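You operate a simulated robot arm through the tools that you are given. There is no shell and no other tool. Be economical: measure what you need, move in short steps, check, and stop when the job is done.

Carry out the task below with a simulated robot arm. There is one attempt and no reset: what you move stays moved.

TASK
Make room on the top of the small work table for the brown grease brush. At the end: the brown grease brush stands where the gold brass tumbler stood; the blue salt box from the top of the small work table stands on top of the beige dough lump; the silver steel bottle (marked "OIL") stands where the blue salt box stood; the gold brass tumbler is on the top of the shoe rack; whatever was shut is shut again. Leave all else as you found it, and nothing knocked over.
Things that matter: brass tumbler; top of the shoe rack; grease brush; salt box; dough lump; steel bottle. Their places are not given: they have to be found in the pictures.

It is judged by the outcome, as a careful person would: the job done as asked, and still so three seconds after it is handed in. It fails if anything else is knocked over, pushed out of place, dropped, spilled or broken.

THE ROBOT
A 6-joint arm with a two-finger parallel gripper, fixed in place. Base frame: the origin is at the foot of the arm, x ahead of it, y to its left, z up; the work surface is at about z = 780. Lengths are in mm, angles in degrees, forces in N, time in s.
With the tool pointing down near the work surface it reaches from about 260 to 680 mm from the base axis. Its first joint turns from -66.0 to 66.0 degrees. Payload 2.9 kg.
Tool frame: the origin (TCP) lies between the finger pads and is the grasp point; the fingertips stand 30 mm ahead of it; z points along the fingers, y is the line along which they close. The gripper opens to 110 mm. The fingers are 20 mm wide and 10 mm thick; the gripper's body (48 by 112 mm) begins 55 mm behind the TCP.
Orientation is that of the tool frame in the base frame, as a unit quaternion [w, x, y, z]. With the fingers straight down and closing along the base's y, the tool's x points along the base's -x, its y along +y and its z along -z.

THE INTERFACE
- The arm moves only by the tool jog_arm. Its argument "targets" is a list of rows, each a list of 2 entries, a list of its own where there are three numbers: the shift along the tool's x, y, z in units of 25 mm (1.0 is 25 mm), then the turn, a rotation vector about the tool's x, y, z in units of 6 degrees (1.0 is 6 degrees). In form: [[[tx, ty, tz], [rx, ry, rz]], ...]. A call has 1 to 10 rows; each row shifts and turns the commanded pose from where the row before left it, along the tool's axes as they then stand. "hand" is the closure, from 0 (fully open) to 1 (shut), set as the call begins (left out, the last holds). A call with a number of a shift or a turn outside -1 to 1 is refused whole. A row lasts 0.2 s, in which the tool goes at most 50 mm and 8.6 degrees; a call with a longer step from one row to the next is refused whole, and so is a gripper value outside its range. A pose out of reach is approached as far as the arm can. The call stops where the force on the tool passes 40 N (or 10 N more than at its start, if that is more) or the arm is blocked; 0.2 s more then pass. The fingers move at their own pace (about 108 mm/s each) and stop on an object; they squeeze with about 40 N. The grip force told is the motor's: it shows also when the fingers shut on nothing. Time passes only in rows, and 0.2 s behind the last, so rows that do not move let the fingers close. It gives the time, the measured TCP pose, the force on the tool (base axes), the opening and the grip force at its end, in the units of the frame above (readings bear some noise).
- Cameras (640 x 400 px; columns grow to the right, rows downward): "scene" is fixed at [83.3, 455.5, 1362.2]; the picture's right is [-0.58, -0.81, 0.00], its down [-0.61, 0.44, -0.66] and it looks along [0.54, -0.38, -0.75] (base axes); focal length 343 px, centre (320, 200). "wrist" rides on the gripper at [-36, 0, -57] in the tool frame; the picture's right is [0.00, -1.00, 0.00], its down [0.97, 0.00, -0.24] and it looks along [0.24, 0.00, 0.97] (tool axes); focal length 218 px, centre (320, 200).
- snapshot(camera): a new picture of that camera. No time passes.
- measure_at(camera, pixels): for up to 12 pixels [column, row] of the newest picture of that camera ("zoom" is the newest enlarged one), the place [x, y, z] in the base frame of the surface seen there, good to about 3 mm. No time passes.
- close_up(camera, box): a new picture of the part [left, top, right, bottom] of that camera's present view, enlarged. No time passes.
- sign_off(): hands the job in; it is judged then, once.

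Work in short steps. Measure before you move; look again where a grasp or a placing could have gone wrong, and mend it. You have 80 turns and 38 pictures in all, the two below and enlarged ones among them. Open the gripper and draw the arm clear of the work before you hand the job in, unless the task says otherwise; then end with one line.

The tools are called after "Call:" as name(argument=value, ...) on one line, values as JSON. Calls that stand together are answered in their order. jog_arm: Moves the arm, as the interface text tells. Its arguments: {"type":"object","properties":{"targets":{"type":"array"},"hand":{"type":"number"}},"required":["targets"]} The other tools are called the same way: snapshot (camera) takes a picture; measure_at (camera, pixels) gives the place of the surface under pixels of a picture; close_up (camera, box) takes an enlarged picture of a part of a camera's view; sign_off () hands the job in.

At the start:

```text
time: 0.0
tcp_pos: [308.0, 263.0, 1059.6]
tool_rot: [0.0, 0.0, 1.0, 0.0]
ft_force: [0.2, 0.3, 0.0]
width: 109.9
gripper_force: 0.0
```

scene: 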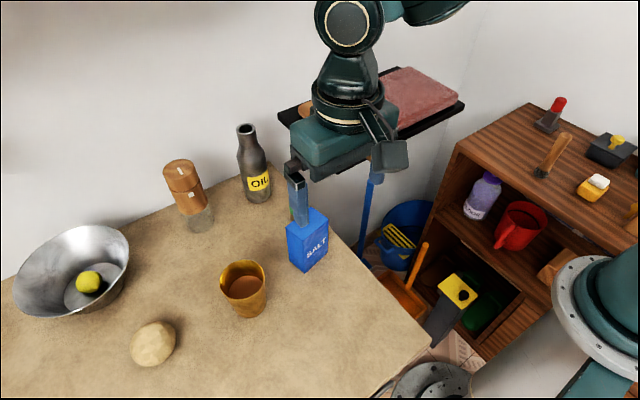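
wrist: 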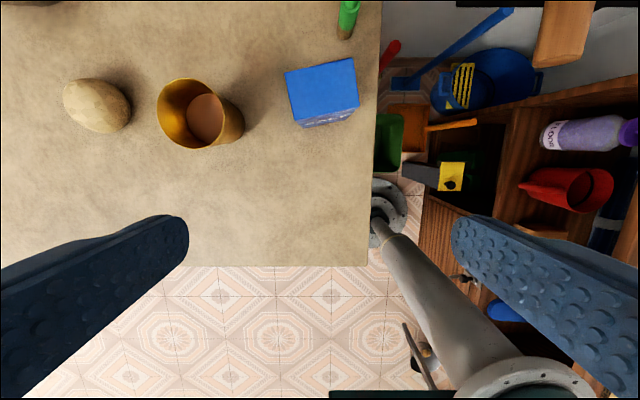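

The pictures show the tumbler near (243,288), salt box near (307,240), dough near (153,343), bottle near (252,165), and the rack at the right. I'll enlarge the rack and the table to find the brush.

Call:
close_up(camera="scene", box=[440, 80, 640, 205])

Call:
measure_at(camera="scene", pixels=[[243, 268], [246, 312], [309, 226], [305, 268], [153, 330], [246, 127], [256, 197], [556, 150], [541, 174], [520, 140], [600, 240], [200, 330]])

Call:
measure_at(camera="wrist", pixels=[[288, 72], [352, 60], [358, 102], [300, 118], [96, 100], [190, 82], [210, 145], [160, 110], [240, 120], [68, 95], [128, 118], [98, 80]])

```text
3.20 times, centred on (540, 142) of scene
```

zoom: 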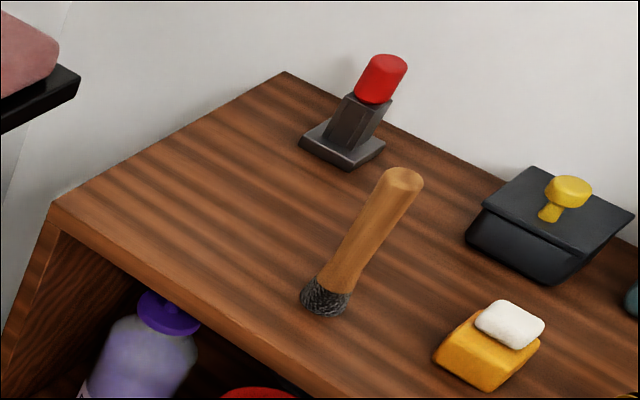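

```text
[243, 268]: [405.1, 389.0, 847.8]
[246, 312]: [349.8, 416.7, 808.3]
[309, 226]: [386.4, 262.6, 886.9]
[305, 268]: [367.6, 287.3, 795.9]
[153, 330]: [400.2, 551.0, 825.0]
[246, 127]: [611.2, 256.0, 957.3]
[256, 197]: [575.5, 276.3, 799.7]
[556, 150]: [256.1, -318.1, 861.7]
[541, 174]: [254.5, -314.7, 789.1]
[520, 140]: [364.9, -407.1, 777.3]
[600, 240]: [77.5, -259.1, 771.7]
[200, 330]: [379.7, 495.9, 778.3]
```

```text
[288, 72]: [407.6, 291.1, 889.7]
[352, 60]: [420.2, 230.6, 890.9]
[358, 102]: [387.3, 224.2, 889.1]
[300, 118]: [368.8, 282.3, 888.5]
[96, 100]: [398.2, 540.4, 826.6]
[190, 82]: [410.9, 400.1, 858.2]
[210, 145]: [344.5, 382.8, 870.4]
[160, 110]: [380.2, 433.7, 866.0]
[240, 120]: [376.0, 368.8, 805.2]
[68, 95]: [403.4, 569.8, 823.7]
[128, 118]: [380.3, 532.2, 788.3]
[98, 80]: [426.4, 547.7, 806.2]
```

The brush stands on the rack at about (254,-314). Next I'll look closely at the tumbler, dough, box and bottle.

Call:
close_up(camera="scene", box=[110, 200, 350, 380])

Call:
close_up(camera="scene", box=[150, 110, 310, 235])

Call:
close_up(camera="wrist", box=[40, 30, 380, 200])

```text
2.22 times, centred on (230, 290) of scene
```

zoom: 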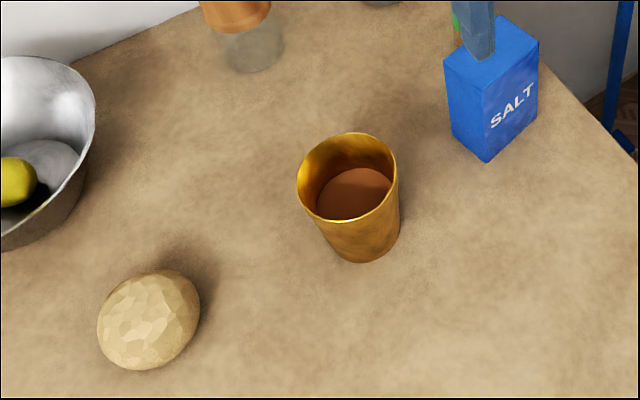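

```text
3.20 times, centred on (230, 172) of scene
```

zoom: 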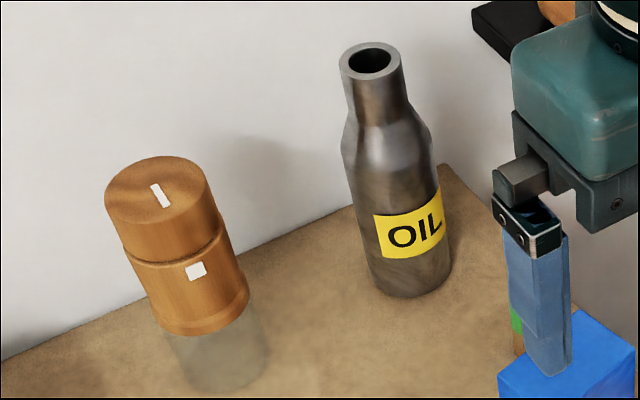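

```text
1.88 times, centred on (210, 115) of wrist
```

zoom: 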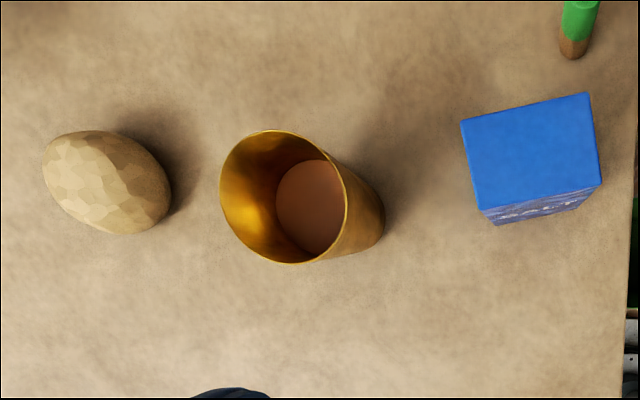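

I'll measure the dough shape, the green object behind the box, and the tumbler's rim in this enlarged wrist picture.

Call:
measure_at(camera="zoom", pixels=[[60, 160], [80, 170], [100, 165], [100, 185], [120, 180], [140, 190], [120, 210], [80, 145], [580, 8], [572, 45], [310, 205], [50, 180]])

Call:
measure_at(camera="zoom", pixels=[[222, 195], [270, 132], [345, 205], [290, 262], [463, 122], [586, 95], [600, 185], [480, 208], [540, 218], [320, 385], [90, 195], [110, 150]])

Call:
measure_at(camera="scene", pixels=[[238, 130], [255, 130], [247, 124], [243, 150], [262, 150], [242, 170], [268, 175], [258, 200], [245, 196], [205, 215], [140, 340], [165, 345]])

```text
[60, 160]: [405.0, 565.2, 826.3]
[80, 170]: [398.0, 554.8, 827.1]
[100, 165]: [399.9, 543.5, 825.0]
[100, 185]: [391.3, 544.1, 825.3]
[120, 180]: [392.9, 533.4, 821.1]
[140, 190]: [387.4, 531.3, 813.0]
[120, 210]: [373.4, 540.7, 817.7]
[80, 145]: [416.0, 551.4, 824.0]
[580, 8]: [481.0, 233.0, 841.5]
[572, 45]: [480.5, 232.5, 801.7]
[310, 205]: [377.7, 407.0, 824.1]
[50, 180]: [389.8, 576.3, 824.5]
```

```text
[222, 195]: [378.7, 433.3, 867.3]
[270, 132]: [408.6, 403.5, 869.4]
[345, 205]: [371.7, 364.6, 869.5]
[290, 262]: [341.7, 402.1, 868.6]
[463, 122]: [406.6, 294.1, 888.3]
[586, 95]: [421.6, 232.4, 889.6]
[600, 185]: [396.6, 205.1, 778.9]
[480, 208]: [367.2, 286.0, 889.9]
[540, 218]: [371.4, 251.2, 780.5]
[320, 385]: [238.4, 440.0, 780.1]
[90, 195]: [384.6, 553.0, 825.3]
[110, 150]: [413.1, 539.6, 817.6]
```

```text
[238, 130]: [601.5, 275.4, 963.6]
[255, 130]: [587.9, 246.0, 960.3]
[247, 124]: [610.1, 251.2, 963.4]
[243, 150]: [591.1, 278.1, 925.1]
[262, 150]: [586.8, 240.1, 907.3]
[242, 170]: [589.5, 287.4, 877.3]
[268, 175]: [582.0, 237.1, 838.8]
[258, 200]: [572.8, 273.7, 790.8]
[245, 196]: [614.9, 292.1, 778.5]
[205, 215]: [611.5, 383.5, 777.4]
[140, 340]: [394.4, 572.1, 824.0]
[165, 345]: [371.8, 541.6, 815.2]
```

The salt box's top is centred near (396,259) and turned about 13.6°, with sides of 63×40. I'll move above it, align, and come part of the way down.

Call:
jog_arm(hand=0, targets=[[[-0.88, -0.04, 0], [0, 0, -0.757]], [[0, 0, 0], [0, 0, -0.757]], [[0, 0, 0], [0, 0, -0.757]], [[-0.85, -0.245, 0], [0, 0, 0]], [[-0.85, -0.245, 0], [0, 0, 0]], [[-0.85, -0.245, 0], [0, 0, 0]], [[0, 0, 1], [0, 0, 0]], [[0, 0, 1], [0, 0, 0]], [[0, 0, 1], [0, 0, 0]]])

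Call:
snapshot(camera="wrist")

```text
time: 2.0
tcp_pos: [394.5, 258.9, 984.5]
tool_rot: [0.0, -0.118, 0.993, 0.001]
ft_force: [0.0, -0.4, -0.4]
width: 110.2
gripper_force: 0.0
```

```text
31 pictures are left
```

wrist: 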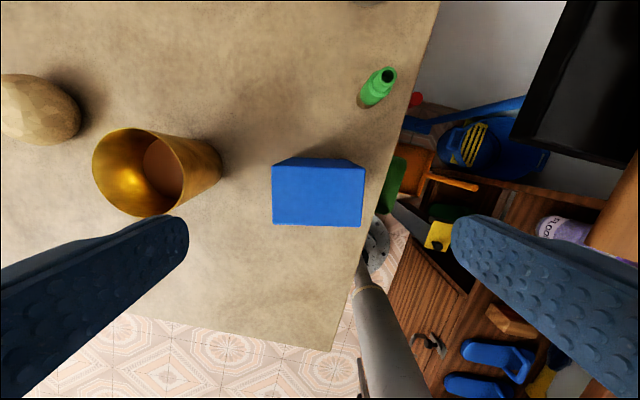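

The box looks squarely aligned, at columns 272–364. I'll check its top corners and the green bottle's height.

Call:
measure_at(camera="wrist", pixels=[[275, 168], [361, 168], [358, 223], [276, 223], [388, 76], [365, 104], [20, 85], [80, 125]])

```text
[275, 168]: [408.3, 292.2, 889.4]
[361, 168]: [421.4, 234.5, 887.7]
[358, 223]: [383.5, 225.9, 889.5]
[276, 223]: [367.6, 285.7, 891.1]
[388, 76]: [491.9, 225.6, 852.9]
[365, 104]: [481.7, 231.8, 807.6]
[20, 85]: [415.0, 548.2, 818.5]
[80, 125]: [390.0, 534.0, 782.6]
```

The centre is (395,259.6), so the alignment holds. I'll come down to about z=857 and close.

Call:
jog_arm(targets=[[[0, 0, 1], [0, 0, 0]], [[0, 0, 1], [0, 0, 0]], [[0, 0, 1], [0, 0, 0]], [[0, 0, 1], [0, 0, 0]], [[0, 0, 1], [0, 0, 0]], [[0, 0, 0.1], [0, 0, 0]]])

Call:
jog_arm(hand=1, targets=[[[0, 0, 0], [0, 0, 0]], [[0, 0, 0], [0, 0, 0]], [[0, 0, 0], [0, 0, 0]]])

```text
time: 3.4
tcp_pos: [396.7, 257.9, 856.2]
tool_rot: [0.0, -0.118, 0.993, 0.0]
ft_force: [-0.4, 0.4, 0.4]
width: 110.1
gripper_force: 0.0
```

```text
time: 4.2
tcp_pos: [396.1, 257.7, 856.3]
tool_rot: [0.001, -0.118, 0.993, -0.001]
ft_force: [-0.2, 0.9, 0.0]
width: 65.4
gripper_force: 40.1
```

Gripped at 65 mm width. I'll lift 150 mm and move partway toward the dough to look.

Call:
jog_arm(targets=[[[0, 0, -0.5], [0, 0, 0]], [[0, 0, -1], [0, 0, 0]], [[0, 0, -1], [0, 0, 0]], [[0, 0, -1], [0, 0, 0]], [[0, 0, -1], [0, 0, 0]], [[0, 0, -1], [0, 0, 0]], [[0, 0, -1], [0, 0, 0]]])

Call:
jog_arm(targets=[[[0, 0, 0], [0, 0, 0.757]], [[0, 0, 0], [0, 0, 0.757]], [[0, 0, 0], [0, 0, 0.757]], [[0, 1, 0], [0, 0, 0]], [[0, 1, 0], [0, 0, 0]], [[0, 1, 0], [0, 0, 0]], [[0, 1, 0], [0, 0, 0]], [[0, 1, 0], [0, 0, 0]], [[0, 1, 0], [0, 0, 0]], [[0, 1, 0], [0, 0, 0]]])

Call:
snapshot(camera="wrist")

```text
time: 5.8
tcp_pos: [395.5, 258.6, 1020.0]
tool_rot: [0.0, -0.118, 0.993, 0.0]
ft_force: [-0.9, -0.4, -0.3]
width: 65.5
gripper_force: 40.1
```

```text
time: 8.0
tcp_pos: [395.1, 433.3, 1020.5]
tool_rot: [0.0, 0.0, 1.0, 0.0]
ft_force: [1.0, 0.5, -0.5]
width: 64.9
gripper_force: 39.8
```

```text
30 pictures are left
```

wrist: 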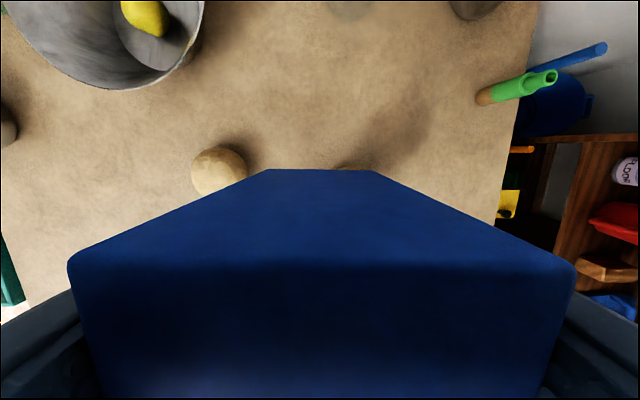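

The box blocks part of the view. I'll measure the dough (218,170) and bowl here, and take an enlarged scene picture of the dough.

Call:
close_up(camera="scene", box=[100, 300, 220, 380])

Call:
measure_at(camera="wrist", pixels=[[218, 160], [205, 165], [230, 165], [218, 175], [215, 190], [195, 175], [242, 165], [218, 150], [120, 80], [185, 60], [5, 125], [60, 40]])

Call:
measure_at(camera="zoom", pixels=[[286, 120], [320, 160], [250, 160], [200, 190], [285, 200], [350, 190], [250, 230], [200, 250], [300, 260], [250, 290], [340, 240], [380, 190]])

```text
5.00 times, centred on (160, 340) of scene
```

zoom: 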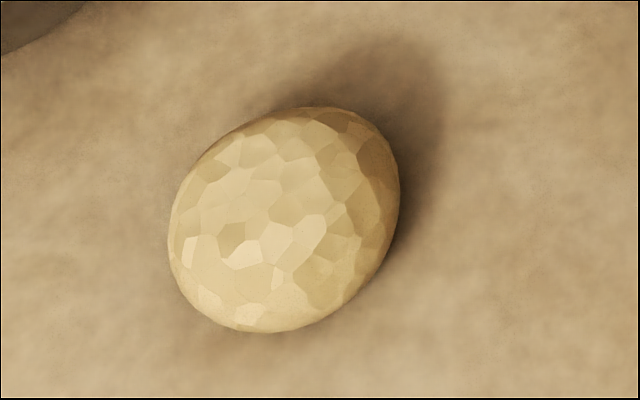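

```text
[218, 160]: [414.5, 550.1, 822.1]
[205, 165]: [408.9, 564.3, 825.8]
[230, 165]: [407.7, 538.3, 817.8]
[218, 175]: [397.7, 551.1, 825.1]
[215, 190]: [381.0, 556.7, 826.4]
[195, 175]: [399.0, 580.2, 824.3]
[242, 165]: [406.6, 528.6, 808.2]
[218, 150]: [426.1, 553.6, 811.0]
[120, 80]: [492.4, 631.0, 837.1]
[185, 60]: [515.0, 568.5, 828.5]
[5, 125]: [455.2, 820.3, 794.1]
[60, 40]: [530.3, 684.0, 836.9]
```

```text
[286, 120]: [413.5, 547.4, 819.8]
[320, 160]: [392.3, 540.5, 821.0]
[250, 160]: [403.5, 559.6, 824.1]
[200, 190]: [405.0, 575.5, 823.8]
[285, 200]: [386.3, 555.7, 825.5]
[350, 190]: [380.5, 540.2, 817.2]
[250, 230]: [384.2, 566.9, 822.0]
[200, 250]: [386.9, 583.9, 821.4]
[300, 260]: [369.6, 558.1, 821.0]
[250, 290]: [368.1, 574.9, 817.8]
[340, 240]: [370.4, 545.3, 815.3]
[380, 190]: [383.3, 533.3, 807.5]
```

The dough's centre works out at about (392,563.5), with its top at z≈826. The held box's base is 76 mm below the TCP. I'll move over the dough and come down to about TCP 915.

Call:
jog_arm(targets=[[[0.1, 1, 0], [0, 0, 0]], [[0, 1, 0], [0, 0, 0]], [[0, 1, 0], [0, 0, 0]], [[0, 1, 0], [0, 0, 0]], [[0, 0.6, 0], [0, 0, 0]], [[0, 0.6, 0], [0, 0, 0]], [[0, 0, 1], [0, 0, 0]], [[0, 0, 1], [0, 0, 0]], [[0, 0, 1], [0, 0, 0]], [[0, 0, 1], [0, 0, 0]]])

Call:
snapshot(camera="scene")

```text
time: 10.2
tcp_pos: [385.4, 539.8, 918.7]
tool_rot: [0.001, 0.0, 1.0, 0.0]
ft_force: [0.5, -0.1, -0.8]
width: 65.3
gripper_force: 40.1
out of reach, approached as far as the arm can: row 5, 6
```

```text
28 pictures are left
```

scene: 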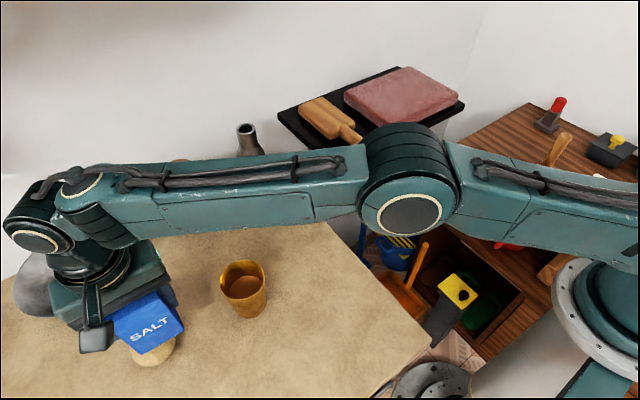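

Rows 5 and 6 were out of reach at z=1020, so the tool stopped at (385,540). The arm may reach further at this lower height, so I'll try the remaining (+7,+24).

Call:
jog_arm(targets=[[[-0.14, 0.45, 0], [0, 0, 0]], [[-0.14, 0.5, 0], [0, 0, 0]]])

```text
time: 10.8
tcp_pos: [389.0, 556.3, 918.5]
tool_rot: [0.0, 0.0, 1.0, -0.001]
ft_force: [0.6, -0.1, -0.2]
width: 65.3
gripper_force: 39.9
out of reach, approached as far as the arm can: row 2
```

It has reached (389,556.3). Coming down to about 907 should gain some reach, then I'll push the last few millimetres.

Call:
jog_arm(targets=[[[0, 0, 0.44], [0, 0, 0]], [[-0.08, 0.14, 0], [0, 0, 0]], [[-0.06, 0.14, 0], [0, 0, 0]]])

```text
time: 11.6
tcp_pos: [389.4, 558.6, 907.1]
tool_rot: [0.0, -0.001, 1.0, 0.0]
ft_force: [0.0, 0.0, -0.1]
width: 65.1
gripper_force: 39.7
out of reach, approached as far as the arm can: row 2, 3
```

I'm 6 mm short of the dough's centre. I'll set the box down in the open at (315,480), turned so the fingers close tangentially. Then I can regrip it 9 mm off-centre towards the base and gain the reach.

Call:
jog_arm(targets=[[[0.74, -0.79, -0.8], [0, 0, 0]], [[0.74, -0.79, -0.4], [0, 0, 0]], [[0.74, -0.79, 0], [0, 0, 0]], [[0.74, -0.79, 0], [0, 0, 0]]])

Call:
jog_arm(targets=[[[0, 0, 0], [0, 0, -0.918]], [[0, 0, 0], [0, 0, -0.918]], [[0, 0, 0], [0, 0, -0.918]], [[0, 0, 0], [0, 0, -0.918]], [[0, 0, 0], [0, 0, -0.918]], [[0, 0, 0], [0, 0, -0.918]], [[0, 0, 0], [0, 0, -0.918]], [[0, 0, 0], [0, 0, -0.918]], [[0, 0, 0], [0, 0, -0.918]], [[0, 0, 0], [0, 0, -0.918]]])

```text
time: 12.6
tcp_pos: [347.4, 520.0, 937.8]
tool_rot: [0.0, 0.0, 1.0, -0.001]
ft_force: [-0.4, -0.1, -0.4]
width: 65.2
gripper_force: 39.9
out of reach, approached as far as the arm can: row 1, 3, 4
```

```text
time: 14.8
tcp_pos: [348.0, 520.2, 938.6]
tool_rot: [-0.001, -0.463, 0.886, 0.0]
ft_force: [0.2, 0.6, 0.0]
width: 65.0
gripper_force: 40.4
```

The box is now yawed 55°. I'll retract 50 mm radially and go down until the base is nearly on the table.

Call:
jog_arm(targets=[[[1, 0, 0], [0, 0, 0]], [[1, 0, 0], [0, 0, 0]], [[0, 0, 1], [0, 0, 0]], [[0, 0, 1], [0, 0, 0]], [[0, 0, 0.8], [0, 0, 0]], [[0, 0, 0.3], [0, 0, 0]]])

Call:
jog_arm(targets=[[[0, 0, 0.1], [0, 0, 0]], [[0, 0, 0.06], [0, 0, 0]]])

```text
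time: 16.2
tcp_pos: [349.8, 523.0, 867.4]
tool_rot: [-0.005, -0.463, 0.886, -0.003]
ft_force: [0.5, -0.1, 17.9]
width: 65.0
gripper_force: 39.6
out of reach, approached as far as the arm can: row 1, 2, 4, 6
```

```text
time: 16.8
tcp_pos: [349.6, 523.5, 865.6]
tool_rot: [-0.006, -0.462, 0.887, -0.005]
ft_force: [-0.2, 0.1, -0.6]
width: 65.0
gripper_force: 40.2
out of reach, approached as far as the arm can: row 2
```

The retraction was refused as out of reach, and a contact force appeared and then went. I need to see what is happening.

Call:
snapshot(camera="scene")

Call:
snapshot(camera="wrist")

```text
27 pictures are left
```

scene: 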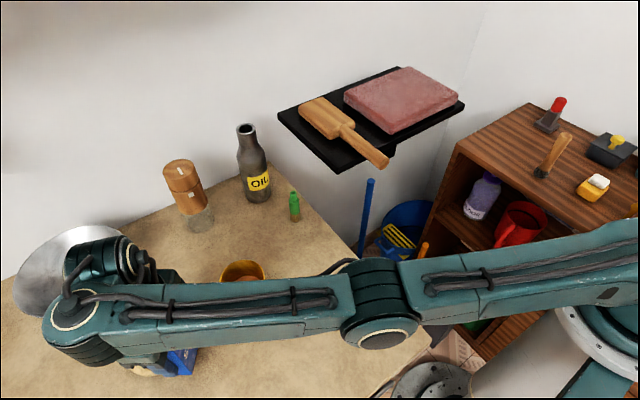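

```text
26 pictures are left
```

wrist: 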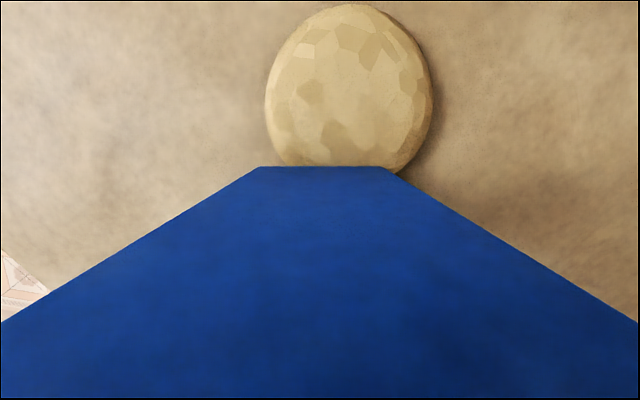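

Joint 1 is at its limit there, because the wrist offset adds about 10°. The box is right beside the dough. I'll lift clear and carry it to the roomy spot at about (360,280).

Call:
jog_arm(targets=[[[0, 0, -0.6], [0, 0, 0]], [[0, 0, -1], [0, 0, 0]], [[0, 0, -1], [0, 0, 0]], [[0, 0, -1], [0, 0, 0]], [[0, 0, -1], [0, 0, 0]]])

Call:
jog_arm(targets=[[[0, -0.736, 0], [0, 0, 0]], [[0, -0.736, 0], [0, 0, 0]], [[0.968, -0.736, 0], [0, 0, 0]], [[0.968, -0.736, 0], [0, 0, 0]], [[0.968, -0.736, 0], [0, 0, 0]], [[0.968, -0.736, 0], [0, 0, 0]], [[0.968, -0.736, 0], [0, 0, 0]], [[0.968, -0.736, 0], [0, 0, 0]], [[0.968, 0, 0], [0, 0, 0]], [[0.968, 0, 0], [0, 0, 0]]])

Call:
close_up(camera="scene", box=[100, 200, 420, 400])

```text
time: 18.0
tcp_pos: [349.7, 523.2, 983.9]
tool_rot: [0.0, -0.462, 0.887, 0.0]
ft_force: [-0.5, 0.1, 0.2]
width: 65.1
gripper_force: 40.5
```

```text
time: 20.2
tcp_pos: [462.6, 380.2, 1034.9]
tool_rot: [-0.002, -0.463, 0.886, -0.001]
ft_force: [0.0, 0.2, -0.5]
width: 65.1
gripper_force: 39.9
out of reach, approached as far as the arm can: row 3, 4, 5, 6, 7, 8, 9, 10
```

```text
2.00 times, centred on (260, 300) of scene
```

zoom: 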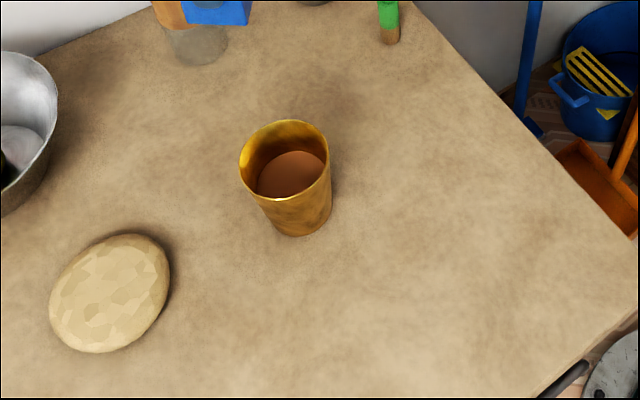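

The dough looks wider and flatter than before. I'll measure it, and take a scene picture of the arm's posture.

Call:
measure_at(camera="zoom", pixels=[[110, 293], [90, 270], [130, 260], [140, 290], [120, 320], [80, 320], [70, 290], [150, 260], [100, 340], [130, 240], [110, 260], [60, 310]])

Call:
snapshot(camera="scene")

```text
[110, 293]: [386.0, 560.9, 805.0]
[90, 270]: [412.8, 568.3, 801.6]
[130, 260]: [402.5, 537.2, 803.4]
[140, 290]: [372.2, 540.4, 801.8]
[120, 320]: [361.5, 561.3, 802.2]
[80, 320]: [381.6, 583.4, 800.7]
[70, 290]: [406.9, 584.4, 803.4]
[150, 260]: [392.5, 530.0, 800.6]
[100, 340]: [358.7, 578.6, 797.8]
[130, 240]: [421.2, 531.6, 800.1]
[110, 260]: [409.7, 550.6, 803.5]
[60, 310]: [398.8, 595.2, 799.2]
```

```text
24 pictures are left
```

scene: 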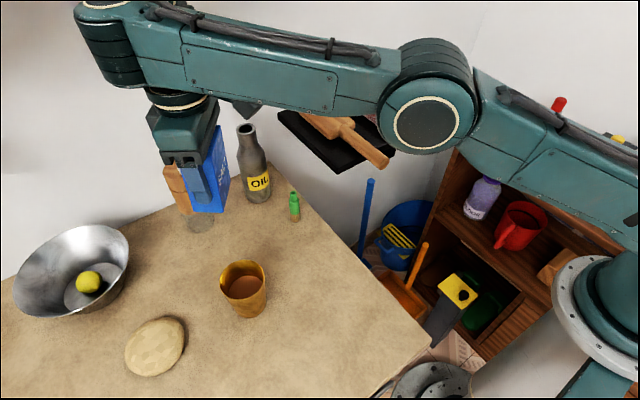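

The dough is soft and has settled to a flat disc with its top at about 804, centred near (390,562). A flat top makes a stable seat. I'll check for slip by measuring the box edges, then carry it back along an arc at yaw 55.

Call:
measure_at(camera="scene", pixels=[[222, 209], [204, 210], [227, 180], [218, 135], [224, 150], [196, 208]])

Call:
jog_arm(targets=[[[-0.517, 0.936, 0.43], [0, 0, 0]], [[-0.517, 0.936, 0.43], [0, 0, 0]], [[-0.517, 0.936, 0.43], [0, 0, 0]], [[-0.517, 0.936, 0.43], [0, 0, 0]], [[-0.517, 0.936, 0.43], [0, 0, 0]], [[-0.517, 0.936, 0.43], [0, 0, 0]], [[-0.517, 0.936, 0.43], [0, 0, 0]]])

```text
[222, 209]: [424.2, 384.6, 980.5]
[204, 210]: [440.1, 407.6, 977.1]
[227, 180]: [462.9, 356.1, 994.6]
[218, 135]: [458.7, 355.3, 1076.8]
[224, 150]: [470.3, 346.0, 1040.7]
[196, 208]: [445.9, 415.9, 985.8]
```

```text
time: 21.8
tcp_pos: [379.3, 549.3, 958.6]
tool_rot: [0.0, -0.463, 0.886, 0.001]
ft_force: [0.0, 0.5, 0.5]
width: 65.1
gripper_force: 39.8
```

The box has ridden up about 12 mm in the grip, so its base is now about 63 mm below the TCP. I'll descend to about 888, move out over the dough's centre, then creep down.

Call:
jog_arm(targets=[[[0, 0, 1], [0, 0, 0]], [[0, 0, 1], [0, 0, 0]], [[0, 0, 0.8], [0, 0, 0]], [[-0.33, -0.03, 0], [0, 0, 0]], [[-0.33, -0.03, 0], [0, 0, 0]]])

Call:
snapshot(camera="wrist")

```text
time: 23.0
tcp_pos: [388.4, 559.0, 888.0]
tool_rot: [0.001, -0.462, 0.887, -0.001]
ft_force: [0.4, -0.2, 0.6]
width: 64.9
gripper_force: 40.3
out of reach, approached as far as the arm can: row 5
```

```text
23 pictures are left
```

wrist: 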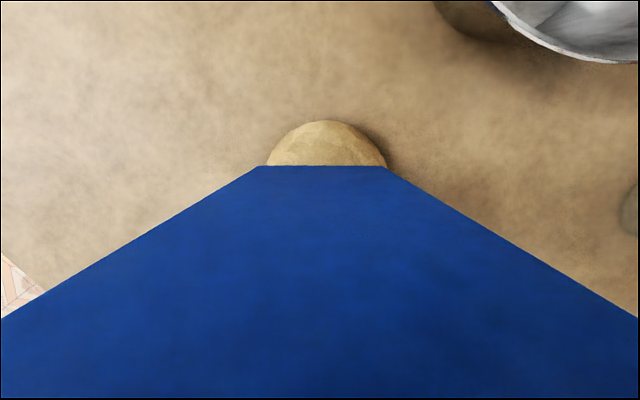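

The dough is centred behind the box, at columns 268–388. I'll measure the box's lower edge against the dough.

Call:
measure_at(camera="wrist", pixels=[[322, 170], [322, 160], [322, 145], [322, 128], [290, 150], [360, 150], [322, 200]])

```text
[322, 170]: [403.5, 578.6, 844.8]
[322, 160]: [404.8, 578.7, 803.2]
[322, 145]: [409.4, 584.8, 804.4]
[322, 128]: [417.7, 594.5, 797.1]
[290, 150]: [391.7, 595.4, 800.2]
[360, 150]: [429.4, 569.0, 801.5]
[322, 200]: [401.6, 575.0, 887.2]
```

The base is at roughly 828–835 and the dough top is at 804. I'll go down 15 mm, nudge outward, and check the force.

Call:
jog_arm(targets=[[[0, 0, 0.3], [0, 0, 0]], [[0, 0, 0.3], [0, 0, 0]], [[-0.12, 0, 0], [0, 0, 0]]])

Call:
jog_arm(targets=[[[0, 0, 0.16], [0, 0, 0]]])

Call:
jog_arm(targets=[[[0, 0, 0.12], [0, 0, 0]]])

```text
time: 23.8
tcp_pos: [389.0, 559.8, 874.2]
tool_rot: [0.0, -0.462, 0.887, 0.0]
ft_force: [-0.5, 0.3, -0.5]
width: 65.1
gripper_force: 39.4
```

```text
time: 24.2
tcp_pos: [389.7, 560.7, 870.7]
tool_rot: [0.0, -0.462, 0.887, 0.0]
ft_force: [-1.1, 0.4, -0.5]
width: 65.3
gripper_force: 40.2
```

```text
time: 24.6
tcp_pos: [389.2, 560.4, 866.8]
tool_rot: [0.0, -0.463, 0.886, 0.001]
ft_force: [-0.4, -0.1, -1.5]
width: 65.1
gripper_force: 40.0
```

No contact yet, so I keep creeping down.

Call:
jog_arm(targets=[[[0, 0, 0.1], [0, 0, 0]]])

Call:
jog_arm(targets=[[[0, 0, 0.1], [0, 0, 0]]])

Call:
close_up(camera="scene", box=[80, 280, 240, 380])

```text
time: 25.0
tcp_pos: [389.7, 562.0, 864.5]
tool_rot: [0.0, -0.463, 0.886, 0.0]
ft_force: [0.7, 0.5, 3.6]
width: 65.1
gripper_force: 39.6
```

```text
time: 25.4
tcp_pos: [389.9, 561.6, 862.3]
tool_rot: [0.001, -0.462, 0.887, 0.001]
ft_force: [1.9, 1.4, 3.2]
width: 65.0
gripper_force: 39.9
```

```text
4.00 times, centred on (160, 330) of scene
```

zoom: 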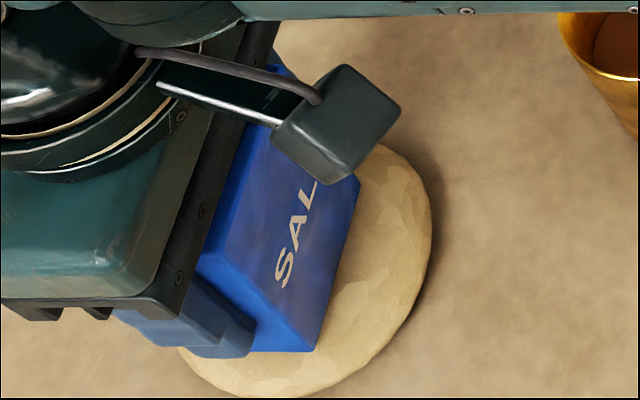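

There is light contact of 3 N and the box sits on the middle of the dough. I'll open just a little, to about 73 mm, so the fingers still guard the box while it settles.

Call:
jog_arm(hand=0.34, targets=[[[0, 0, 0], [0, 0, 0]], [[0, 0, 0], [0, 0, 0]], [[0, 0, 0], [0, 0, 0]], [[0, 0, 0], [0, 0, 0]], [[0, 0, 0], [0, 0, 0]]])

Call:
close_up(camera="scene", box=[80, 280, 240, 380])

```text
time: 26.6
tcp_pos: [388.3, 560.4, 862.1]
tool_rot: [0.0, -0.462, 0.887, 0.0]
ft_force: [0.4, -0.4, 0.0]
width: 72.7
gripper_force: 0.1
```

```text
4.00 times, centred on (160, 330) of scene
```

zoom: 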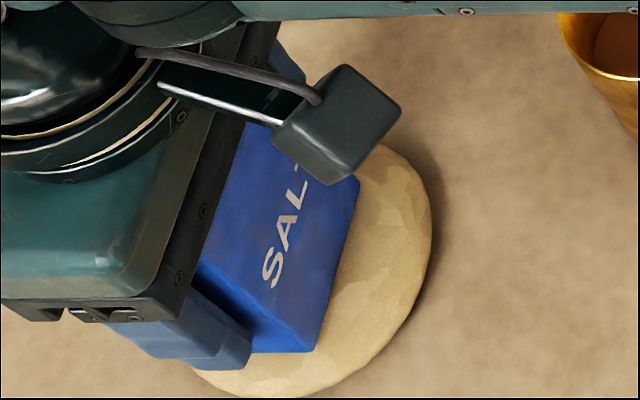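

The box is free and standing. I'll open wider and withdraw upward, drifting slightly inward along the box's faces to stay within reach.

Call:
jog_arm(hand=0.15, targets=[[[0, 0, 0], [0, 0, 0]], [[0, 0, 0], [0, 0, 0]], [[0.1, 0, -0.4], [0, 0, 0]], [[0.2, 0, -0.8], [0, 0, 0]], [[0.25, 0, -1], [0, 0, 0]], [[0.25, 0, -1], [0, 0, 0]], [[0.25, 0, -1], [0, 0, 0]], [[0.25, 0, -1], [0, 0, 0]]])

Call:
snapshot(camera="wrist")

```text
time: 28.4
tcp_pos: [370.7, 535.4, 992.5]
tool_rot: [0.0, -0.463, 0.886, 0.0]
ft_force: [0.6, 0.4, 0.0]
width: 93.5
gripper_force: 0.0
```

```text
20 pictures are left
```

wrist: 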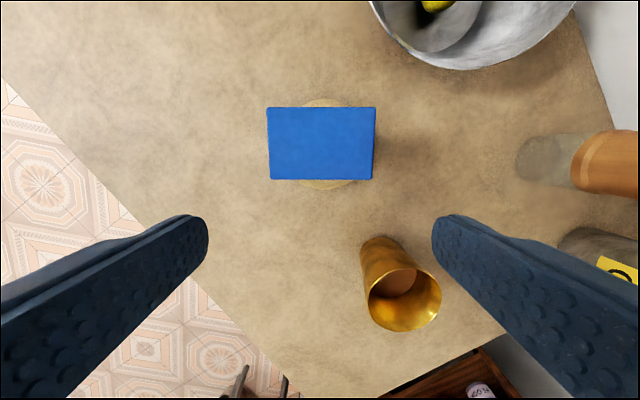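

The box stands on the dough. I'll check its top corners for level, and measure the bottle.

Call:
measure_at(camera="wrist", pixels=[[272, 112], [372, 112], [368, 176], [275, 176], [320, 145], [322, 187], [322, 103]])

```text
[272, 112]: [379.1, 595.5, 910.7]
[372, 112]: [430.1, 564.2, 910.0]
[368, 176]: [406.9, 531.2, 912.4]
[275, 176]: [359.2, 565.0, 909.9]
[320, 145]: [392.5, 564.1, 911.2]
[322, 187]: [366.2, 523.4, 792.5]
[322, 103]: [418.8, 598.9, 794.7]
```

The box is level, with its top at 911. Now the bottle: I'll measure the wall behind it and its neighbours in a fresh scene picture.

Call:
snapshot(camera="scene")

Call:
measure_at(camera="scene", pixels=[[220, 120], [200, 60], [275, 80], [300, 60], [235, 170], [300, 150], [285, 112], [340, 165], [183, 162], [294, 194], [239, 129], [257, 131]])

```text
19 pictures are left
```

scene: 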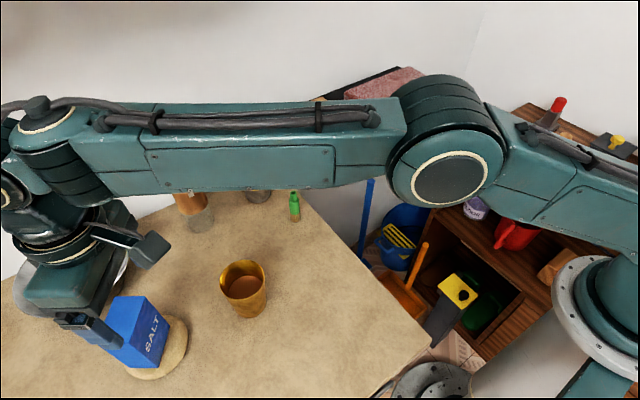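

```text
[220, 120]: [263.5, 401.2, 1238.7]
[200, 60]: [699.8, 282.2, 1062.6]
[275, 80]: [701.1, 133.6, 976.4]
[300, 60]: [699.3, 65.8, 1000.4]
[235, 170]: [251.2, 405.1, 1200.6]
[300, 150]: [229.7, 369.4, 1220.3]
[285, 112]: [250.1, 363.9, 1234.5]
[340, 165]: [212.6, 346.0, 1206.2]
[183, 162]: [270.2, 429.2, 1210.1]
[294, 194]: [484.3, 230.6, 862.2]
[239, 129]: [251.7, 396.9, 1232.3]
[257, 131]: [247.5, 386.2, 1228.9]
```

The wall is at x=700, so the bottle at (598,262) is reachable with the gripper vertical. I'll turn to yaw 24 and move to a viewing pose near (520,300,1020).

Call:
jog_arm(hand=0, targets=[[[0, 0, -0.2], [0, 0, 0.861]], [[0, 0, -0.2], [0, 0, 0.861]], [[0, 0, -0.2], [0, 0, 0.861]], [[0, 0, -0.2], [0, 0, 0.861]], [[0, 0, -0.2], [0, 0, 0.861]], [[0, 0, -0.1], [0, 0, 0.861]]])

Call:
jog_arm(targets=[[[-0.16, -1.1, 0], [0, 0, 0]], [[-0.16, -1, 0], [0, 0, 0]], [[-0.16, -1, 0], [0, 0, 0]], [[-0.16, -1, 0], [0, 0, 0]], [[-0.16, -1, 0], [0, 0, 0]], [[-0.16, -1, 0], [0, 0, 0]], [[-0.16, -1, 0], [0, 0, 0]], [[-0.16, -1, 0], [0, 0, 0]], [[-0.16, -1, 0], [0, 0, 0]], [[-0.16, -1, 0], [0, 0, 0]]])

Call:
snapshot(camera="wrist")

```text
time: 29.8
tcp_pos: [372.2, 534.2, 1019.9]
tool_rot: [0.0, -0.208, 0.978, 0.0]
ft_force: [-0.2, -0.1, 0.0]
width: 109.9
gripper_force: 0.0
```

```text
refused: -1.1 is not a number from -1 to 1
```

```text
18 pictures are left
```

wrist: 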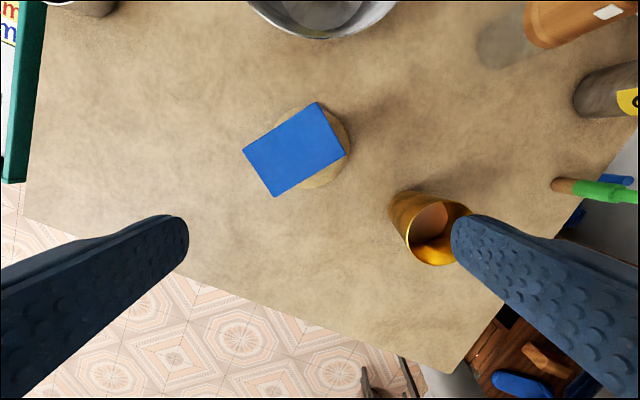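

One number was over the limit, so I'll resend the traverse.

Call:
jog_arm(targets=[[[-0.16, -1, 0], [0, 0, 0]], [[-0.16, -1, 0], [0, 0, 0]], [[-0.16, -1, 0], [0, 0, 0]], [[-0.16, -1, 0], [0, 0, 0]], [[-0.16, -1, 0], [0, 0, 0]], [[-0.16, -1, 0], [0, 0, 0]], [[-0.16, -1, 0], [0, 0, 0]], [[-0.16, -1, 0], [0, 0, 0]], [[-0.16, -1, 0], [0, 0, 0]], [[-0.16, -1, 0], [0, 0, 0]]])

Call:
snapshot(camera="wrist")

```text
time: 32.0
tcp_pos: [509.4, 321.1, 1018.9]
tool_rot: [-0.001, -0.209, 0.978, 0.0]
ft_force: [0.5, 0.4, 0.0]
width: 109.7
gripper_force: 0.0
```

```text
17 pictures are left
```

wrist: 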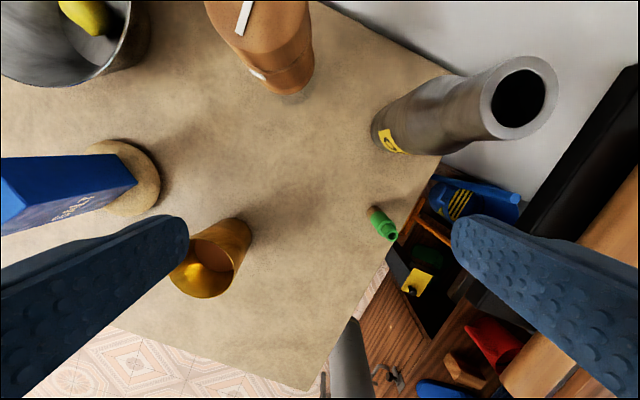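

The bottle's rim is at (519,98). I'll measure the rim, the neck, the mill and the nearby shelf edge.

Call:
measure_at(camera="wrist", pixels=[[484, 98], [554, 95], [522, 61], [513, 136], [455, 105], [415, 125], [290, 50], [245, 18], [560, 205], [625, 100], [380, 220], [620, 200]])

```text
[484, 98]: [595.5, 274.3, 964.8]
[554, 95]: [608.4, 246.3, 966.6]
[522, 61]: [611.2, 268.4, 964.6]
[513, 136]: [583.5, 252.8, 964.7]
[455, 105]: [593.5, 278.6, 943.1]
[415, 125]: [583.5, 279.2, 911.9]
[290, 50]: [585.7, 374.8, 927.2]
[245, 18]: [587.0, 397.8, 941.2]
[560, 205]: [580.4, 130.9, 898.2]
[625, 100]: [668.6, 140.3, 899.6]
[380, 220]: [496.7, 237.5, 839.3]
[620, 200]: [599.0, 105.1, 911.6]
```

The bottle's axis is (599.5,260.5), with the rim at z=965 and r≈16. I'll move over it at z=1019.

Call:
jog_arm(targets=[[[-0.58, -0.9225, 0], [0, 0, 0]], [[-0.58, -0.9225, 0], [0, 0, 0]], [[-0.58, -0.9225, 0], [0, 0, 0]], [[-0.58, -0.9225, 0], [0, 0, 0]]])

```text
time: 33.0
tcp_pos: [599.7, 262.4, 1019.4]
tool_rot: [-0.001, -0.208, 0.978, 0.0]
ft_force: [-1.1, 0.3, 0.4]
width: 110.2
gripper_force: 0.1
```

I'm over the axis. I'll descend to about z=950 and then close on the neck.

Call:
jog_arm(targets=[[[0, -0.06, 1], [0, 0, 0]], [[0, 0, 1], [0, 0, 0]], [[0, 0, 0.8], [0, 0, 0]]])

Call:
jog_arm(hand=1, targets=[[[0, 0, 0], [0, 0, 0]], [[0, 0, 0], [0, 0, 0]], [[0, 0, 0], [0, 0, 0]], [[0, 0, 0], [0, 0, 0]]])

```text
time: 33.8
tcp_pos: [601.4, 260.2, 949.8]
tool_rot: [0.001, -0.209, 0.978, -0.001]
ft_force: [-0.5, -0.2, -0.6]
width: 109.9
gripper_force: 0.1
```

```text
time: 34.8
tcp_pos: [600.8, 260.7, 950.0]
tool_rot: [-0.001, -0.209, 0.978, 0.0]
ft_force: [-0.8, 0.4, 1.6]
width: 42.7
gripper_force: 39.8
```

The fingers hold at 42.7 mm, where the neck begins to flare. I'll lift 15 mm and check for slip.

Call:
jog_arm(targets=[[[0, 0, -0.2], [0, 0, 0]], [[0, 0, -0.4], [0, 0, 0]], [[0, 0, 0], [0, 0, 0]]])

Call:
close_up(camera="scene", box=[150, 90, 310, 215])

```text
time: 35.6
tcp_pos: [600.7, 260.5, 964.6]
tool_rot: [-0.001, -0.209, 0.978, 0.0]
ft_force: [-0.5, 0.4, -1.6]
width: 36.2
gripper_force: 40.3
```

```text
3.20 times, centred on (230, 152) of scene
```

zoom: 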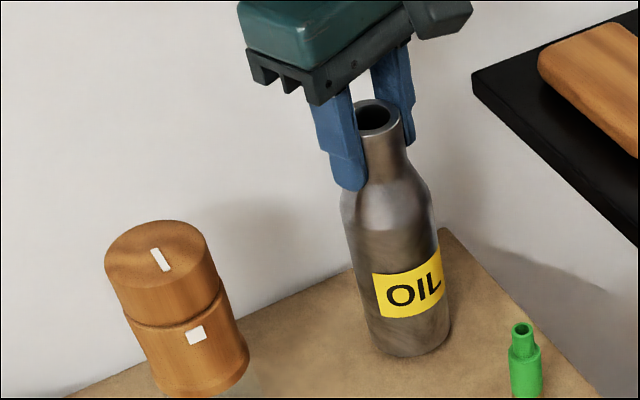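

The fingers slid up to 36 mm, onto the neck. I'll lift another 12 mm to see whether it holds now.

Call:
jog_arm(targets=[[[0, 0, -0.2], [0, 0, 0]], [[0, 0, -0.3], [0, 0, 0]], [[0, 0, 0], [0, 0, 0]]])

Call:
close_up(camera="scene", box=[150, 90, 310, 215])

```text
time: 36.4
tcp_pos: [601.3, 260.4, 977.6]
tool_rot: [0.0, -0.208, 0.978, 0.001]
ft_force: [0.1, 0.7, -0.8]
width: 35.9
gripper_force: 40.2
```

```text
3.20 times, centred on (230, 152) of scene
```

zoom: 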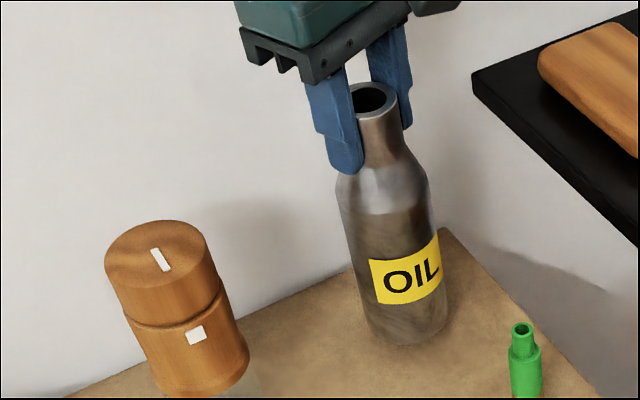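

The bottle lifts now. I'll measure its rim height to learn how high it sits in the grip.

Call:
measure_at(camera="zoom", pixels=[[378, 118], [360, 110], [395, 105], [405, 340], [380, 335]])

```text
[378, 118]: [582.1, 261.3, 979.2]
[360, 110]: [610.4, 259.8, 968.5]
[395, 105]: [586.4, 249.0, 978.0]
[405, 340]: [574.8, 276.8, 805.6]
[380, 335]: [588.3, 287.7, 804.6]
```

The rim is at 980, so the base is 182 mm below the TCP. I'll carry the bottle via (520,300) and (440,300), clear of the green bottle, to above the salt box's spot.

Call:
jog_arm(targets=[[[0.58, 0.69, -0.5], [0, 0, 0]], [[0.58, 0.69, -0.5], [0, 0, 0]], [[0.58, 0.69, -0.5], [0, 0, 0]], [[0.58, 0.69, -0.5], [0, 0, 0]], [[0.97, 0.435, -0.4], [0, 0, 0]], [[0.97, 0.435, -0.4], [0, 0, 0]], [[0.97, 0.435, -0.4], [0, 0, 0]], [[0.757, -0.253, 0], [0, 0, 0]], [[0.757, -0.253, 0], [0, 0, 0]], [[0.757, -0.253, 0], [0, 0, 0]]])

Call:
snapshot(camera="scene")

```text
time: 38.6
tcp_pos: [396.3, 259.9, 1058.1]
tool_rot: [0.001, -0.208, 0.978, 0.0]
ft_force: [0.2, -0.1, -1.1]
width: 35.7
gripper_force: 39.6
```

```text
14 pictures are left
```

scene: 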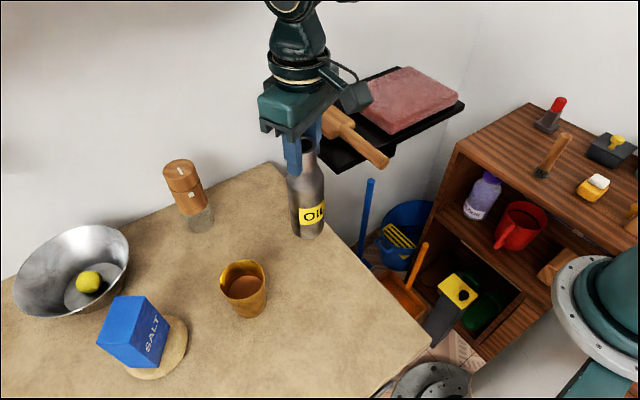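

The bottle hangs upright above the spot. I'll check its base height before lowering.

Call:
measure_at(camera="scene", pixels=[[306, 235], [295, 228], [320, 232], [306, 195], [292, 190], [322, 190]])

Call:
jog_arm(targets=[[[0, 0, 1], [0, 0, 0]], [[0, 0, 1], [0, 0, 0]], [[0, 0, 1], [0, 0, 0]], [[0, 0, 0.3], [0, 0, 0]]])

```text
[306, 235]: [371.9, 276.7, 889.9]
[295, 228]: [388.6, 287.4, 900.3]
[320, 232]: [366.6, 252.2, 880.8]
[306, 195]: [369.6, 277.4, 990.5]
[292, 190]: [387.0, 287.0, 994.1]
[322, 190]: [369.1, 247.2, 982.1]
```

```text
time: 39.6
tcp_pos: [395.7, 260.5, 974.6]
tool_rot: [-0.001, -0.21, 0.978, 0.0]
ft_force: [-0.2, -0.7, -1.3]
width: 36.1
gripper_force: 39.5
```

The base is now at about 792. I'll creep down to contact.

Call:
jog_arm(targets=[[[0, 0, 0.3], [0, 0, 0]]])

Call:
jog_arm(targets=[[[0, 0, 0.1], [0, 0, 0]]])

Call:
jog_arm(targets=[[[0, 0, 0.08], [0, 0, 0]]])

```text
time: 40.0
tcp_pos: [396.4, 259.3, 966.1]
tool_rot: [0.0, -0.209, 0.978, 0.001]
ft_force: [0.3, -1.2, -2.4]
width: 35.9
gripper_force: 39.8
```

```text
time: 40.4
tcp_pos: [396.4, 258.6, 964.4]
tool_rot: [-0.001, -0.209, 0.978, 0.0]
ft_force: [0.7, 0.1, -1.2]
width: 35.7
gripper_force: 40.0
```

```text
time: 40.8
tcp_pos: [396.2, 260.0, 962.2]
tool_rot: [0.0, -0.21, 0.978, 0.001]
ft_force: [0.6, 0.3, -1.2]
width: 35.7
gripper_force: 39.9
```

Still no contact, so I go on down.

Call:
jog_arm(targets=[[[0, 0, 0.08], [0, 0, 0]]])

Call:
jog_arm(targets=[[[0, 0, 0.06], [0, 0, 0]]])

Call:
jog_arm(targets=[[[0, 0, 0.06], [0, 0, 0]]])

```text
time: 41.2
tcp_pos: [395.9, 260.1, 959.9]
tool_rot: [0.0, -0.209, 0.978, 0.0]
ft_force: [-0.7, 0.4, -1.2]
width: 36.0
gripper_force: 40.0
```

```text
time: 41.6
tcp_pos: [396.2, 259.3, 959.6]
tool_rot: [0.001, -0.209, 0.978, 0.0]
ft_force: [-3.5, -2.5, 15.5]
width: 36.0
gripper_force: 39.9
```

```text
time: 42.0
tcp_pos: [396.2, 259.9, 959.1]
tool_rot: [0.001, -0.209, 0.978, 0.0]
ft_force: [-7.5, -5.2, 36.5]
width: 35.7
gripper_force: 39.9
```

Firm contact at TCP 959. I'll ease the load, open, and rise straight up.

Call:
jog_arm(targets=[[[0, 0, -0.08], [0, 0, 0]]])

Call:
jog_arm(hand=0.3, targets=[[[0, 0, 0], [0, 0, 0]], [[0, 0, 0], [0, 0, 0]], [[0, 0, 0], [0, 0, 0]], [[0, 0, -0.5], [0, 0, 0]], [[0, 0, -1], [0, 0, 0]], [[0, 0, -1], [0, 0, 0]], [[0, 0, -1], [0, 0, 0]]])

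Call:
snapshot(camera="wrist")

```text
time: 42.4
tcp_pos: [397.0, 260.2, 960.4]
tool_rot: [0.001, -0.209, 0.978, 0.0]
ft_force: [-2.6, -2.4, 22.7]
width: 35.8
gripper_force: 40.1
```

```text
time: 44.0
tcp_pos: [396.0, 258.9, 1047.4]
tool_rot: [0.0, -0.209, 0.978, -0.001]
ft_force: [0.1, -0.1, -0.3]
width: 77.0
gripper_force: 0.1
```

```text
13 pictures are left
```

wrist: 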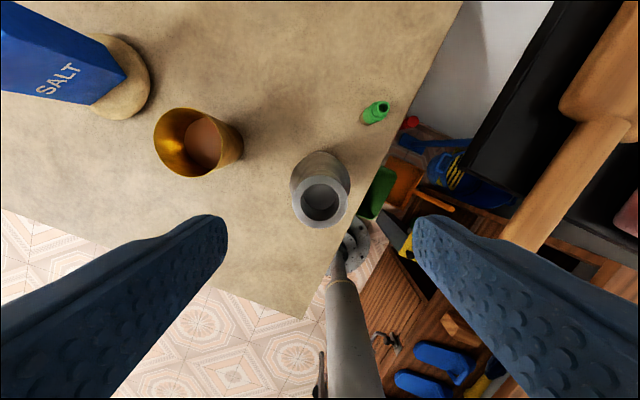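

The bottle stands upright at the box's old place. I'll measure the tumbler again, and the rack top for a free spot.

Call:
measure_at(camera="wrist", pixels=[[156, 142], [182, 109], [220, 150], [190, 176], [203, 140], [240, 150], [319, 178], [293, 200], [346, 200], [319, 226]])

Call:
measure_at(camera="scene", pixels=[[460, 150], [500, 150], [530, 106], [500, 130], [515, 165], [540, 130], [572, 165], [548, 120], [592, 185], [610, 150], [580, 140], [540, 178]])

```text
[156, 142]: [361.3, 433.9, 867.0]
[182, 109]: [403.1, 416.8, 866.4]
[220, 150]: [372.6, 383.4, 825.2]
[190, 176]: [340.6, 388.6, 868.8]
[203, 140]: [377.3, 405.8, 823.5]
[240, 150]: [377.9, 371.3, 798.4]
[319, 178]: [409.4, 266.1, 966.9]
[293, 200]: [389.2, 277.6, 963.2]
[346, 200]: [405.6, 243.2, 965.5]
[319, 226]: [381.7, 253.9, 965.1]
```

```text
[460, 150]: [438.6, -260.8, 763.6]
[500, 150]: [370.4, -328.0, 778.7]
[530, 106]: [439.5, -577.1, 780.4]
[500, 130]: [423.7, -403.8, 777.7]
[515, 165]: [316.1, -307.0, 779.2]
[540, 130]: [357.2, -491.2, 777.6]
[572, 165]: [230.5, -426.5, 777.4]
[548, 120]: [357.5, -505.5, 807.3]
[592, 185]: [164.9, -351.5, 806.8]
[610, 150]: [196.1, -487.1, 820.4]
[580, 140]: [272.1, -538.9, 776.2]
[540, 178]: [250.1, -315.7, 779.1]
```

I'll also check the pole, the board-handle tip and the shelf edge along the carrying route.

Call:
measure_at(camera="wrist", pixels=[[352, 340], [340, 260], [355, 240], [320, 380], [430, 372]])

Call:
measure_at(camera="scene", pixels=[[383, 163], [340, 170], [462, 103], [370, 185], [400, 100], [440, 310], [462, 290], [432, 385], [425, 250]])

```text
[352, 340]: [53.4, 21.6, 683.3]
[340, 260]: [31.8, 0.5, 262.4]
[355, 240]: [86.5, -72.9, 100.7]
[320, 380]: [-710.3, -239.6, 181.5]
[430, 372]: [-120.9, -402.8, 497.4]
```

```text
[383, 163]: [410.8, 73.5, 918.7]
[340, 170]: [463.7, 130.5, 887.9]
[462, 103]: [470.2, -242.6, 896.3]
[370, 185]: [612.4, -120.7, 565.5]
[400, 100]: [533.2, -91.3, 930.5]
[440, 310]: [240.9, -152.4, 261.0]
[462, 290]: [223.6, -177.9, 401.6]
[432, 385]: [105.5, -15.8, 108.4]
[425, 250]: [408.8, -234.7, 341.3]
```

The board handle reaches (411,74,919), so I'll carry inboard of it at x≈310. First I'll go over the tumbler at (375,399) with the gripper fully open.

Call:
jog_arm(hand=0, targets=[[[-0.253, 0.91, 0], [0, 0, 0]], [[-0.253, 0.91, 0], [0, 0, 0]], [[-0.253, 0.91, 0], [0, 0, 0]], [[-0.253, 0.91, 0], [0, 0, 0]], [[-0.253, 0.91, 0], [0, 0, 0]], [[-0.253, 0.91, 0], [0, 0, 0]], [[0, 0, 1], [0, 0, 0]], [[0, 0, 1], [0, 0, 0]], [[0, 0, 1], [0, 0, 0]], [[0, 0, 1], [0, 0, 0]]])

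Call:
snapshot(camera="wrist")

```text
time: 46.2
tcp_pos: [374.5, 399.0, 947.6]
tool_rot: [0.0, -0.209, 0.978, 0.0]
ft_force: [0.0, 0.4, 0.9]
width: 110.1
gripper_force: 0.1
```

```text
12 pictures are left
```

wrist: 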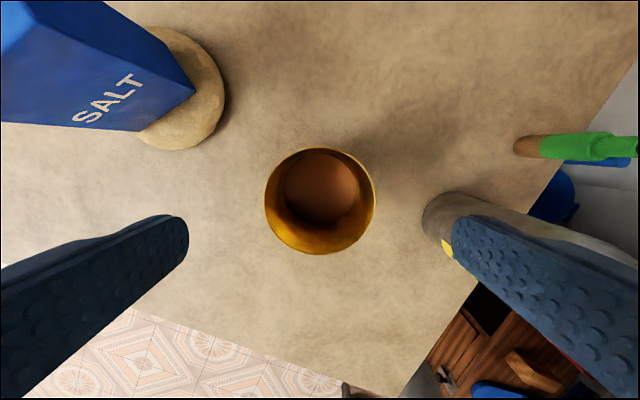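

The tumbler is centred at column 320. I'll confirm its rim.

Call:
measure_at(camera="wrist", pixels=[[267, 200], [373, 200], [320, 150], [320, 252], [320, 190]])

Call:
jog_arm(targets=[[[0, 0, 1], [0, 0, 0]], [[0, 0, 1], [0, 0, 0]], [[0, 0, 0.8], [0, 0, 0]], [[0, 0, 0.8], [0, 0, 0]]])

```text
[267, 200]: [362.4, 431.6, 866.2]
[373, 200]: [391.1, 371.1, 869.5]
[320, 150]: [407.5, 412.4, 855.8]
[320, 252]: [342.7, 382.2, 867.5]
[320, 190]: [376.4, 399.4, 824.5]
```

```text
time: 47.2
tcp_pos: [375.0, 399.4, 856.2]
tool_rot: [0.001, -0.209, 0.978, 0.0]
ft_force: [0.2, -0.3, 0.4]
width: 110.2
gripper_force: 0.0
```

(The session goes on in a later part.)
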